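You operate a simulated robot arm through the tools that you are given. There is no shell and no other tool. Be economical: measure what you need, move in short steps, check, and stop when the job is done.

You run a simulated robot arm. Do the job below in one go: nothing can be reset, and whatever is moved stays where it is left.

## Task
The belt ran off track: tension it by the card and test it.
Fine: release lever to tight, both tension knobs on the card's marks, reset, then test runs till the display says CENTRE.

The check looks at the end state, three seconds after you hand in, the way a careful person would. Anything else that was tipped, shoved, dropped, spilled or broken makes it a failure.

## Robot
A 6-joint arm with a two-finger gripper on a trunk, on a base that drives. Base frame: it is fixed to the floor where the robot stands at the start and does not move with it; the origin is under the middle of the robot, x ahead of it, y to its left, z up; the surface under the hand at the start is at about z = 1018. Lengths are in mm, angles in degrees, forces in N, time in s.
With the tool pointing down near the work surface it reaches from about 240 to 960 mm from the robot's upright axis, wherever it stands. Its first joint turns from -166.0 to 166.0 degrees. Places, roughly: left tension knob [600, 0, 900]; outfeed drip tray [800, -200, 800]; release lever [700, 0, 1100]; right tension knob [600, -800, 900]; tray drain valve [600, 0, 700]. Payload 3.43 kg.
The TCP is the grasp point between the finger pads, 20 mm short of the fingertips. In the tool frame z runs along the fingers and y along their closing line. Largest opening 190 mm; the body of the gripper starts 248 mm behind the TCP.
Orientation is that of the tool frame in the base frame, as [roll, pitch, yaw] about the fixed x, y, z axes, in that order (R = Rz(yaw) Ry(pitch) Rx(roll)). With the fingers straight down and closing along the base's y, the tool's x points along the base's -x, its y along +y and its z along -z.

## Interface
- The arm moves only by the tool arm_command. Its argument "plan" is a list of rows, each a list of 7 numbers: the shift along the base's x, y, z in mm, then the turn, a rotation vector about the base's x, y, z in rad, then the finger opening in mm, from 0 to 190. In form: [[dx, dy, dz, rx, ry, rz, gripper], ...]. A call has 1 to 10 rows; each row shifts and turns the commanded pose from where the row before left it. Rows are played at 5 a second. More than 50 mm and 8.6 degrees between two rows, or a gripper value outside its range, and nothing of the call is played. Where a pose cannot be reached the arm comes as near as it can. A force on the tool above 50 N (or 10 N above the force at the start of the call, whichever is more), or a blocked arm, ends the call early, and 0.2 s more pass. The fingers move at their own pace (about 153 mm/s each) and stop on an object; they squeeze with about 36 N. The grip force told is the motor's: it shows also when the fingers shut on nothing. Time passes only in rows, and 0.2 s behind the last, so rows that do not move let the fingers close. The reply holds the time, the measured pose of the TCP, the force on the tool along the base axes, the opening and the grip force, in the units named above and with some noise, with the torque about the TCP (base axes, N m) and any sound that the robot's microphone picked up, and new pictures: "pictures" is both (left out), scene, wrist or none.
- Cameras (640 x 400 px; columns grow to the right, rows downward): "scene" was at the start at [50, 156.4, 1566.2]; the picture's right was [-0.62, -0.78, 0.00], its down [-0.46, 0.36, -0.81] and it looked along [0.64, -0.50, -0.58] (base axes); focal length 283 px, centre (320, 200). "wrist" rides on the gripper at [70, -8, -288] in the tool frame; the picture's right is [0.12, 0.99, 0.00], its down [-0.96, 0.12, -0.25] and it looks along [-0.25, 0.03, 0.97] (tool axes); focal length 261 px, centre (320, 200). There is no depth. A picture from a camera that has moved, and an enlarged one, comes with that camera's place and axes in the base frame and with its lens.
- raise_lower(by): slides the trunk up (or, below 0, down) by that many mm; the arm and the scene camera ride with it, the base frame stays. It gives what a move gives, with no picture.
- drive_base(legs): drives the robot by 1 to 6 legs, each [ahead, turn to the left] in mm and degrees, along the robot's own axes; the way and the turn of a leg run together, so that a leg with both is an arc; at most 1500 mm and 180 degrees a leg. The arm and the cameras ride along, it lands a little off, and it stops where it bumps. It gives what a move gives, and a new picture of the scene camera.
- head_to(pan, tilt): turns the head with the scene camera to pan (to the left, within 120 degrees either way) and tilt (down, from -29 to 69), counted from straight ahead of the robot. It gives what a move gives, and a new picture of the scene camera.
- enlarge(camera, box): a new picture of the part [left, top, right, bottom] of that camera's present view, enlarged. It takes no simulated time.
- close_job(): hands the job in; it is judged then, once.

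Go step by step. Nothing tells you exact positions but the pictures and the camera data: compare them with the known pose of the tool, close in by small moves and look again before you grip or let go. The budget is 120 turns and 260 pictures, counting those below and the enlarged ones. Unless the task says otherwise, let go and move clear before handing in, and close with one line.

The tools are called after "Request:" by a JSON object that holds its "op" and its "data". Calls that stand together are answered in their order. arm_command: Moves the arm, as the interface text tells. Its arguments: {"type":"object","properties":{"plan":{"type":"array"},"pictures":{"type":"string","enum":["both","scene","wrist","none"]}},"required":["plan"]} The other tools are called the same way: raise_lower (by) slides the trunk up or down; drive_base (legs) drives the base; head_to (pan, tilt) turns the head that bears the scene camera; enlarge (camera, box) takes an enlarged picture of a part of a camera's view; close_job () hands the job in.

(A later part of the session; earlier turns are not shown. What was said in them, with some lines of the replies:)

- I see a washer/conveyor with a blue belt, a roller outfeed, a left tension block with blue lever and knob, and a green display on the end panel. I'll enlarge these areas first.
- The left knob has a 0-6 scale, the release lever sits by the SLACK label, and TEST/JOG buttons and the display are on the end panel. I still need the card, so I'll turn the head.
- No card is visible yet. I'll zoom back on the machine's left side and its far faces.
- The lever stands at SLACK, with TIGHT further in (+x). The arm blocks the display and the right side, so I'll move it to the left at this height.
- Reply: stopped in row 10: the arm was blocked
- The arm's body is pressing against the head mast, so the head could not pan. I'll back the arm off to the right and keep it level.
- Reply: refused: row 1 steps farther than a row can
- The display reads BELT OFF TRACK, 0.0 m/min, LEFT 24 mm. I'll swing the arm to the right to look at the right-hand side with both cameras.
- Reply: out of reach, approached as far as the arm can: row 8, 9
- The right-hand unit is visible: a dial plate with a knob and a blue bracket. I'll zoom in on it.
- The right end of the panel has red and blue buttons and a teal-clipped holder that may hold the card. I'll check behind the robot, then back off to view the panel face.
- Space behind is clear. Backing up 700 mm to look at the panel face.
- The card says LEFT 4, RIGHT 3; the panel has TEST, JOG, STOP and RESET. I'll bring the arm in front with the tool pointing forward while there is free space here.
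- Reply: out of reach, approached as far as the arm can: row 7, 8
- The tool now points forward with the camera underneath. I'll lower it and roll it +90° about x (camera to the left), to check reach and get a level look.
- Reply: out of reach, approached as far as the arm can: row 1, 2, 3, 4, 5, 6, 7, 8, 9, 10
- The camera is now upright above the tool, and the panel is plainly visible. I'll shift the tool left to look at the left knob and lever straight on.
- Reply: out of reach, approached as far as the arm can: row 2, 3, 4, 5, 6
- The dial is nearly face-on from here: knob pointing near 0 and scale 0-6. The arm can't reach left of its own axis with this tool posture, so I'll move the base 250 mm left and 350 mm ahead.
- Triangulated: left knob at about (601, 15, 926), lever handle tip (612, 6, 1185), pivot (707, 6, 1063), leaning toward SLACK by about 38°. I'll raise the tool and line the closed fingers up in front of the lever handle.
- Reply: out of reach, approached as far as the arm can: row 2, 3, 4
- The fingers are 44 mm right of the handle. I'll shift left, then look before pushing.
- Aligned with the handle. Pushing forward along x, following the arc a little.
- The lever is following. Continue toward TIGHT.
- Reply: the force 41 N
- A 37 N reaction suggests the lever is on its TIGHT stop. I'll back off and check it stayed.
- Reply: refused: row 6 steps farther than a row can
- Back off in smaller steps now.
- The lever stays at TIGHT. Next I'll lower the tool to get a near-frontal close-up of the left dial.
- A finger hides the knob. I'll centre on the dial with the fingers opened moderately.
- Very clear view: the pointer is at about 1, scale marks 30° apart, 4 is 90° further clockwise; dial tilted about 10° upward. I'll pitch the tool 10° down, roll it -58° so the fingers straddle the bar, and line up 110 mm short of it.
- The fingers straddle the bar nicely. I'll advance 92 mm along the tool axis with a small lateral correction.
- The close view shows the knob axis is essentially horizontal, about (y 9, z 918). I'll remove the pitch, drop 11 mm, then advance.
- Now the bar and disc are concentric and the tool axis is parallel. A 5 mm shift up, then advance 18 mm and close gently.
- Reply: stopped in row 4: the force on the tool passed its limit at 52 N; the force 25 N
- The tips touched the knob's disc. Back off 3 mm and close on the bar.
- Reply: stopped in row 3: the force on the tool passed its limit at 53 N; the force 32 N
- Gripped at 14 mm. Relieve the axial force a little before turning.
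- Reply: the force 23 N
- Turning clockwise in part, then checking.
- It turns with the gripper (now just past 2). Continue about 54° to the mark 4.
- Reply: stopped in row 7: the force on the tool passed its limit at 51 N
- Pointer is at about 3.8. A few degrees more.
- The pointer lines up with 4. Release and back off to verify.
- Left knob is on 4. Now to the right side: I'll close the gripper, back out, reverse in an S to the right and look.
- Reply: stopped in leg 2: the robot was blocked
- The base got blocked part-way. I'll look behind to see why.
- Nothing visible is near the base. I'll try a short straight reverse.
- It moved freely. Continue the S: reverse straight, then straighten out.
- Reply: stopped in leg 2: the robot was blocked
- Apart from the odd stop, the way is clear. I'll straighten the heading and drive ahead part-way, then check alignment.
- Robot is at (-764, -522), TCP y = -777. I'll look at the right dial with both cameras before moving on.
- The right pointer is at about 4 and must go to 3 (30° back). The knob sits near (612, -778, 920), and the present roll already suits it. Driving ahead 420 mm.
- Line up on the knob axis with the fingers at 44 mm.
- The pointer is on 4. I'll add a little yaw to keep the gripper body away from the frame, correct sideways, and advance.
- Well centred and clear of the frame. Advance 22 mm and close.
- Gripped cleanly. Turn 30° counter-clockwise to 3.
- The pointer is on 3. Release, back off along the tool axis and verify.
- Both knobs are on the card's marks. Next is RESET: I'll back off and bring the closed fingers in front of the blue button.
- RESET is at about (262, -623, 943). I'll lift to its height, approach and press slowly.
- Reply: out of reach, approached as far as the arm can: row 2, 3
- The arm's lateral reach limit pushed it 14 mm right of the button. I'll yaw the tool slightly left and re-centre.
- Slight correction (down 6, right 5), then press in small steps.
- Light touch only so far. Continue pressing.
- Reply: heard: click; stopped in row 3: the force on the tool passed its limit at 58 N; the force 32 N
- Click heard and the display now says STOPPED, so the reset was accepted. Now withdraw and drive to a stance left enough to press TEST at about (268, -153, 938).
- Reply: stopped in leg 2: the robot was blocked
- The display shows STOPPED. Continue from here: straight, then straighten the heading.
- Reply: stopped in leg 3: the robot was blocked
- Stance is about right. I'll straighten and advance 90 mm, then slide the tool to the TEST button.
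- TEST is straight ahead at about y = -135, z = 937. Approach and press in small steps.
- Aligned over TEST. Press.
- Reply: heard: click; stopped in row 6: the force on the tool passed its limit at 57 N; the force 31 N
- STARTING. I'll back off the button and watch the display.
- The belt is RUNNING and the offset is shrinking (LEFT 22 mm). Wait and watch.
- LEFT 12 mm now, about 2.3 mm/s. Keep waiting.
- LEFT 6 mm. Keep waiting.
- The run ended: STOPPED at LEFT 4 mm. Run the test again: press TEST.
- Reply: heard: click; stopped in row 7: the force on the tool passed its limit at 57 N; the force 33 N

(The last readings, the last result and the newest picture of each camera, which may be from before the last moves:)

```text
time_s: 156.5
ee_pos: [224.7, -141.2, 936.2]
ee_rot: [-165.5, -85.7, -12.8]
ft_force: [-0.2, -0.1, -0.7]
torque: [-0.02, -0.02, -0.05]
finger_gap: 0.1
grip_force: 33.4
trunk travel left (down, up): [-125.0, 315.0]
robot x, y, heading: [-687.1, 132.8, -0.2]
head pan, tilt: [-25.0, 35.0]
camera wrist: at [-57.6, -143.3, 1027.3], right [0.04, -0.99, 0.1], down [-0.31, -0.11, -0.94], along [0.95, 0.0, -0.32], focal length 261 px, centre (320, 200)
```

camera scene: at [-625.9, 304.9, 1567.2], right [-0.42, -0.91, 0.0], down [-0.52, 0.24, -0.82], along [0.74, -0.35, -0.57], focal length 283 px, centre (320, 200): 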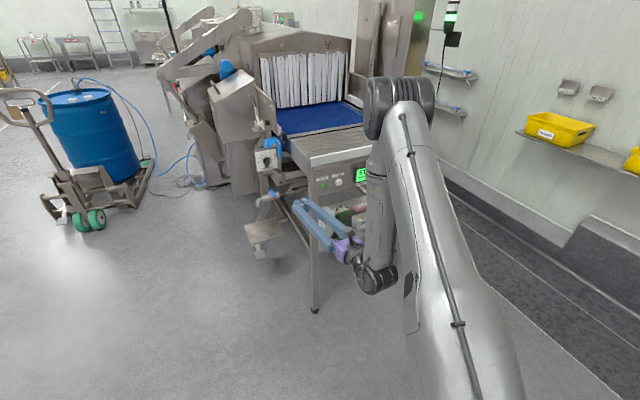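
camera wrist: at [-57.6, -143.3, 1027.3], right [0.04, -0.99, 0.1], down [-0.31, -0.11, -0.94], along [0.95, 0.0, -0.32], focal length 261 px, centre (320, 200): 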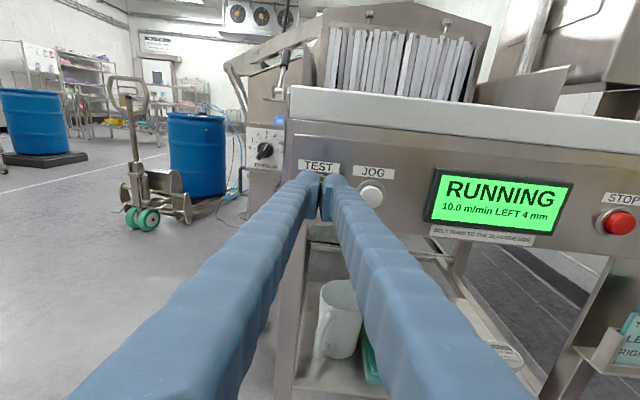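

Running again. Back away further while waiting out the run.

Request:
{"op": "arm_command", "data": {"plan": [[-15, 0, 0, 0, 0, 0, 0], [0, 0, 0, 0, 0, 0, 0], [0, 0, 0, 0, 0, 0, 0], [0, 0, 0, 0, 0, 0, 0], [0, 0, 0, 0, 0, 0, 0], [0, 0, 0, 0, 0, 0, 0], [0, 0, 0, 0, 0, 0, 0], [0, 0, 0, 0, 0, 0, 0], [0, 0, 0, 0, 0, 0, 0], [0, 0, 0, 0, 0, 0, 0]], "pictures": "none"}}

Request:
{"op": "arm_command", "data": {"plan": [[0, 0, 0, 0, 0, 0, 0], [0, 0, 0, 0, 0, 0, 0], [0, 0, 0, 0, 0, 0, 0], [0, 0, 0, 0, 0, 0, 0], [0, 0, 0, 0, 0, 0, 0], [0, 0, 0, 0, 0, 0, 0], [0, 0, 0, 0, 0, 0, 0], [0, 0, 0, 0, 0, 0, 0], [0, 0, 0, 0, 0, 0, 0], [0, 0, 0, 0, 0, 0, 0]], "pictures": "wrist"}}

Request:
{"op": "arm_command", "data": {"plan": [[0, 0, 0, 0, 0, 0, 0], [0, 0, 0, 0, 0, 0, 0], [0, 0, 0, 0, 0, 0, 0], [0, 0, 0, 0, 0, 0, 0], [0, 0, 0, 0, 0, 0, 0], [0, 0, 0, 0, 0, 0, 0], [0, 0, 0, 0, 0, 0, 0], [0, 0, 0, 0, 0, 0, 0], [0, 0, 0, 0, 0, 0, 0], [0, 0, 0, 0, 0, 0, 0]], "pictures": "none"}}

Request:
{"op": "arm_command", "data": {"plan": [[0, 0, 0, 0, 0, 0, 0], [0, 0, 0, 0, 0, 0, 0], [0, 0, 0, 0, 0, 0, 0], [0, 0, 0, 0, 0, 0, 0], [0, 0, 0, 0, 0, 0, 0], [0, 0, 0, 0, 0, 0, 0], [0, 0, 0, 0, 0, 0, 0], [0, 0, 0, 0, 0, 0, 0], [0, 0, 0, 0, 0, 0, 0], [0, 0, 0, 0, 0, 0, 0]], "pictures": "wrist"}}

```text
time_s: 158.7
ee_pos: [206.5, -141.1, 936.8]
ee_rot: [-165.6, -85.7, -12.8]
ft_force: [-0.4, -0.4, 1.2]
torque: [0.0, 0.01, 0.0]
finger_gap: 0.0
grip_force: 34.6
trunk travel left (down, up): [-125.0, 315.0]
robot x, y, heading: [-689.6, 131.3, 0.1]
head pan, tilt: [-25.0, 35.0]
```

```text
time_s: 160.9
ee_pos: [206.8, -140.7, 937.3]
ee_rot: [-165.6, -85.8, -12.8]
ft_force: [0.8, 0.6, -0.7]
torque: [-0.02, 0.01, -0.02]
finger_gap: 0.0
grip_force: 33.8
trunk travel left (down, up): [-125.0, 315.0]
robot x, y, heading: [-689.2, 133.4, -0.2]
head pan, tilt: [-25.0, 35.0]
camera wrist: at [-74.4, -142.7, 1028.1], right [0.04, -0.99, 0.1], down [-0.31, -0.11, -0.94], along [0.95, 0.0, -0.32], focal length 261 px, centre (320, 200)
```

wrist: 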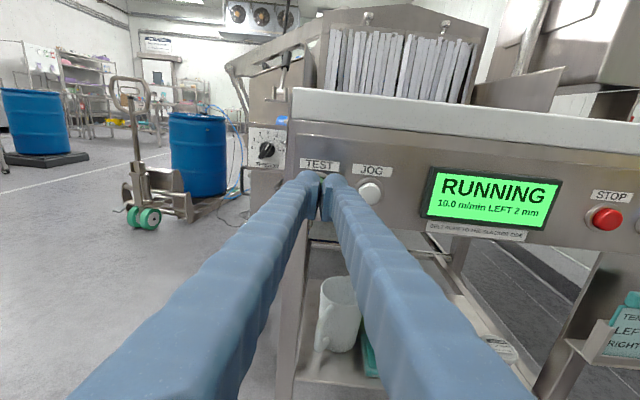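

```text
time_s: 163.1
ee_pos: [207.3, -140.4, 936.8]
ee_rot: [-165.6, -85.7, -12.7]
ft_force: [-0.3, -1.1, -0.4]
torque: [-0.02, 0.0, 0.0]
finger_gap: 0.2
grip_force: 34.5
trunk travel left (down, up): [-125.0, 315.0]
robot x, y, heading: [-689.4, 134.9, -0.1]
head pan, tilt: [-25.0, 35.0]
```

```text
time_s: 165.3
ee_pos: [207.4, -140.9, 936.9]
ee_rot: [-165.7, -85.8, -12.7]
ft_force: [-0.8, 0.6, -0.9]
torque: [0.01, 0.01, -0.04]
finger_gap: 0.2
grip_force: 34.4
trunk travel left (down, up): [-125.0, 315.0]
robot x, y, heading: [-687.6, 134.5, -0.1]
head pan, tilt: [-25.0, 35.0]
camera wrist: at [-74.5, -142.7, 1028.1], right [0.04, -0.99, 0.1], down [-0.31, -0.11, -0.94], along [0.95, 0.0, -0.32], focal length 261 px, centre (320, 200)
```

wrist: 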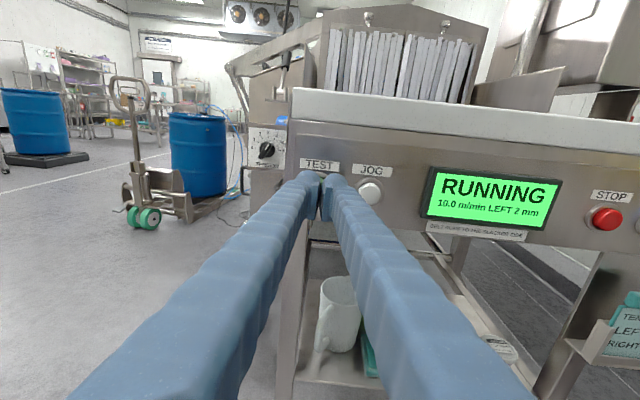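

LEFT 2 mm and converging. Wait for this run to end.

Request:
{"op": "arm_command", "data": {"plan": [[0, 0, 0, 0, 0, 0, 0], [0, 0, 0, 0, 0, 0, 0], [0, 0, 0, 0, 0, 0, 0], [0, 0, 0, 0, 0, 0, 0], [0, 0, 0, 0, 0, 0, 0], [0, 0, 0, 0, 0, 0, 0], [0, 0, 0, 0, 0, 0, 0], [0, 0, 0, 0, 0, 0, 0], [0, 0, 0, 0, 0, 0, 0], [0, 0, 0, 0, 0, 0, 0]], "pictures": "none"}}

Request:
{"op": "arm_command", "data": {"plan": [[0, 0, 0, 0, 0, 0, 0], [0, 0, 0, 0, 0, 0, 0], [0, 0, 0, 0, 0, 0, 0], [0, 0, 0, 0, 0, 0, 0], [0, 0, 0, 0, 0, 0, 0], [0, 0, 0, 0, 0, 0, 0], [0, 0, 0, 0, 0, 0, 0], [0, 0, 0, 0, 0, 0, 0], [0, 0, 0, 0, 0, 0, 0], [0, 0, 0, 0, 0, 0, 0]], "pictures": "wrist"}}

```text
time_s: 167.5
ee_pos: [206.9, -140.7, 936.7]
ee_rot: [-165.6, -85.7, -12.7]
ft_force: [-0.7, -0.7, -0.1]
torque: [0.02, 0.0, -0.06]
finger_gap: 0.1
grip_force: 34.2
trunk travel left (down, up): [-125.0, 315.0]
robot x, y, heading: [-689.3, 131.7, -0.2]
head pan, tilt: [-25.0, 35.0]
```

```text
time_s: 169.7
ee_pos: [207.6, -140.3, 937.0]
ee_rot: [-165.5, -85.7, -12.6]
ft_force: [-0.3, 0.0, -0.2]
torque: [-0.01, -0.02, 0.0]
finger_gap: 0.0
grip_force: 33.6
trunk travel left (down, up): [-125.0, 315.0]
robot x, y, heading: [-686.6, 133.2, -0.2]
head pan, tilt: [-25.0, 35.0]
camera wrist: at [-74.4, -142.7, 1028.1], right [0.04, -0.99, 0.1], down [-0.31, -0.11, -0.94], along [0.95, 0.0, -0.32], focal length 261 px, centre (320, 200)
```

wrist: 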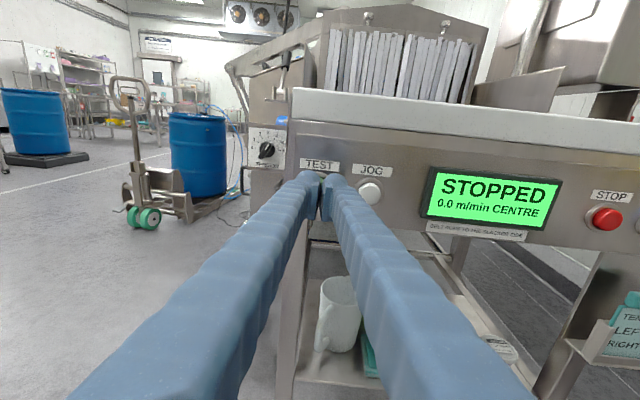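

The display says STOPPED, 0.0 m/min, CENTRE. I'll back clear and make a final check of the lever and knobs.

Request:
{"op": "drive_base", "data": {"legs": [[-250, 0]]}}

Request:
{"op": "head_to", "data": {"pan": -18, "tilt": 25}}

Request:
{"op": "enlarge", "data": {"camera": "scene", "box": [240, 90, 400, 230]}}

Request:
{"op": "enlarge", "data": {"camera": "wrist", "box": [220, 60, 460, 220]}}

```text
time_s: 172.0
ee_pos: [-43.7, -146.4, 937.8]
ee_rot: [-165.6, -85.7, -13.4]
ft_force: [-0.3, 0.0, 0.4]
torque: [-0.01, 0.0, -0.05]
finger_gap: 0.1
grip_force: 34.2
trunk travel left (down, up): [-125.0, 315.0]
robot x, y, heading: [-938.4, 134.4, -0.7]
head pan, tilt: [-25.0, 35.0]
camera scene: at [-873.2, 305.2, 1567.3], right [-0.43, -0.9, 0.0], down [-0.52, 0.25, -0.82], along [0.74, -0.36, -0.57], focal length 283 px, centre (320, 200)
```

scene: 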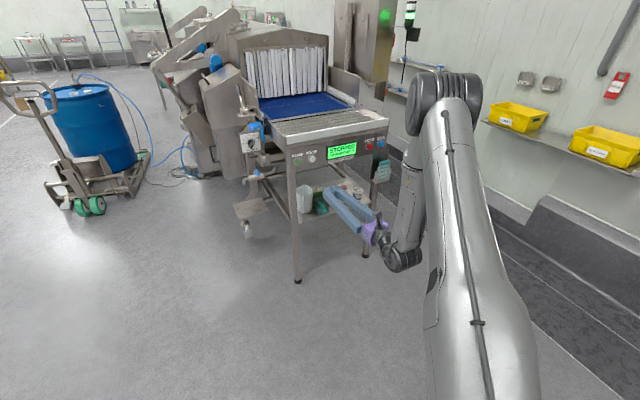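

```text
time_s: 172.7
ee_pos: [-44.1, -148.1, 937.5]
ee_rot: [-165.6, -85.8, -13.3]
ft_force: [0.2, -0.7, -0.3]
torque: [-0.02, 0.01, 0.01]
finger_gap: 0.2
grip_force: 34.2
trunk travel left (down, up): [-125.0, 315.0]
robot x, y, heading: [-935.6, 137.5, -1.0]
head pan, tilt: [-18.0, 25.0]
camera scene: at [-865.1, 313.9, 1583.0], right [-0.32, -0.95, 0.0], down [-0.4, 0.14, -0.91], along [0.86, -0.29, -0.42], focal length 283 px, centre (320, 200)
```

scene: 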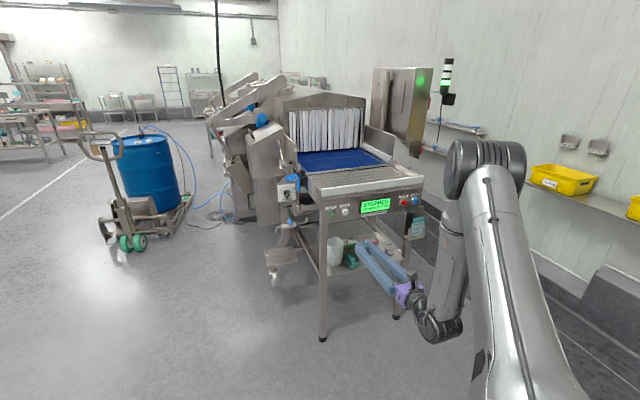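

```text
2.86 times, centred on (320, 160) of scene
camera zoom: at [-865.1, 313.9, 1583.0], right [-0.32, -0.95, 0.0], down [-0.4, 0.14, -0.91], along [0.86, -0.29, -0.42], focal length 808 px, centre (320, 314)
```

zoom: 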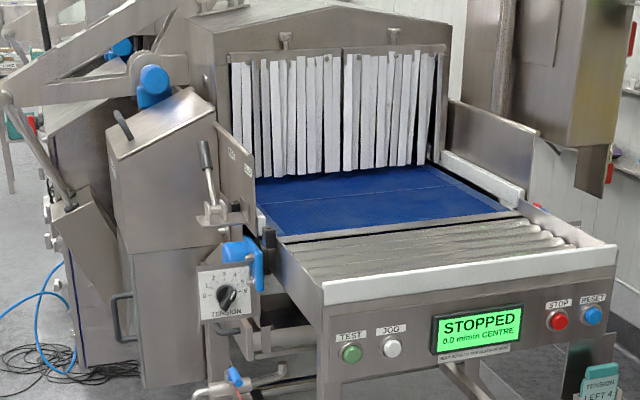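

```text
2.50 times, centred on (340, 140) of wrist
camera zoom: at [-325.4, -147.3, 1028.6], right [0.03, -0.99, 0.1], down [-0.31, -0.1, -0.94], along [0.95, -0.01, -0.32], focal length 652 px, centre (270, 350)
```

zoom: 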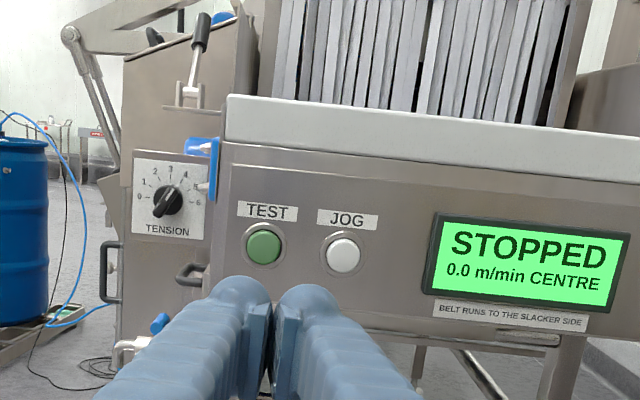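

Lever at TIGHT, left knob on 4, right knob on 3, and the display reads STOPPED / CENTRE. Nothing is disturbed and the arm is clear, so I'm handing in.

Request:
{"op": "close_job", "data": {}}

```text
The job is handed in.
```

The belt is tensioned by the card: release lever at TIGHT, left knob on 4, right knob on 3. I pressed RESET, and after the second test run the display read STOPPED, 0.0 m/min, CENTRE. The job is handed in.
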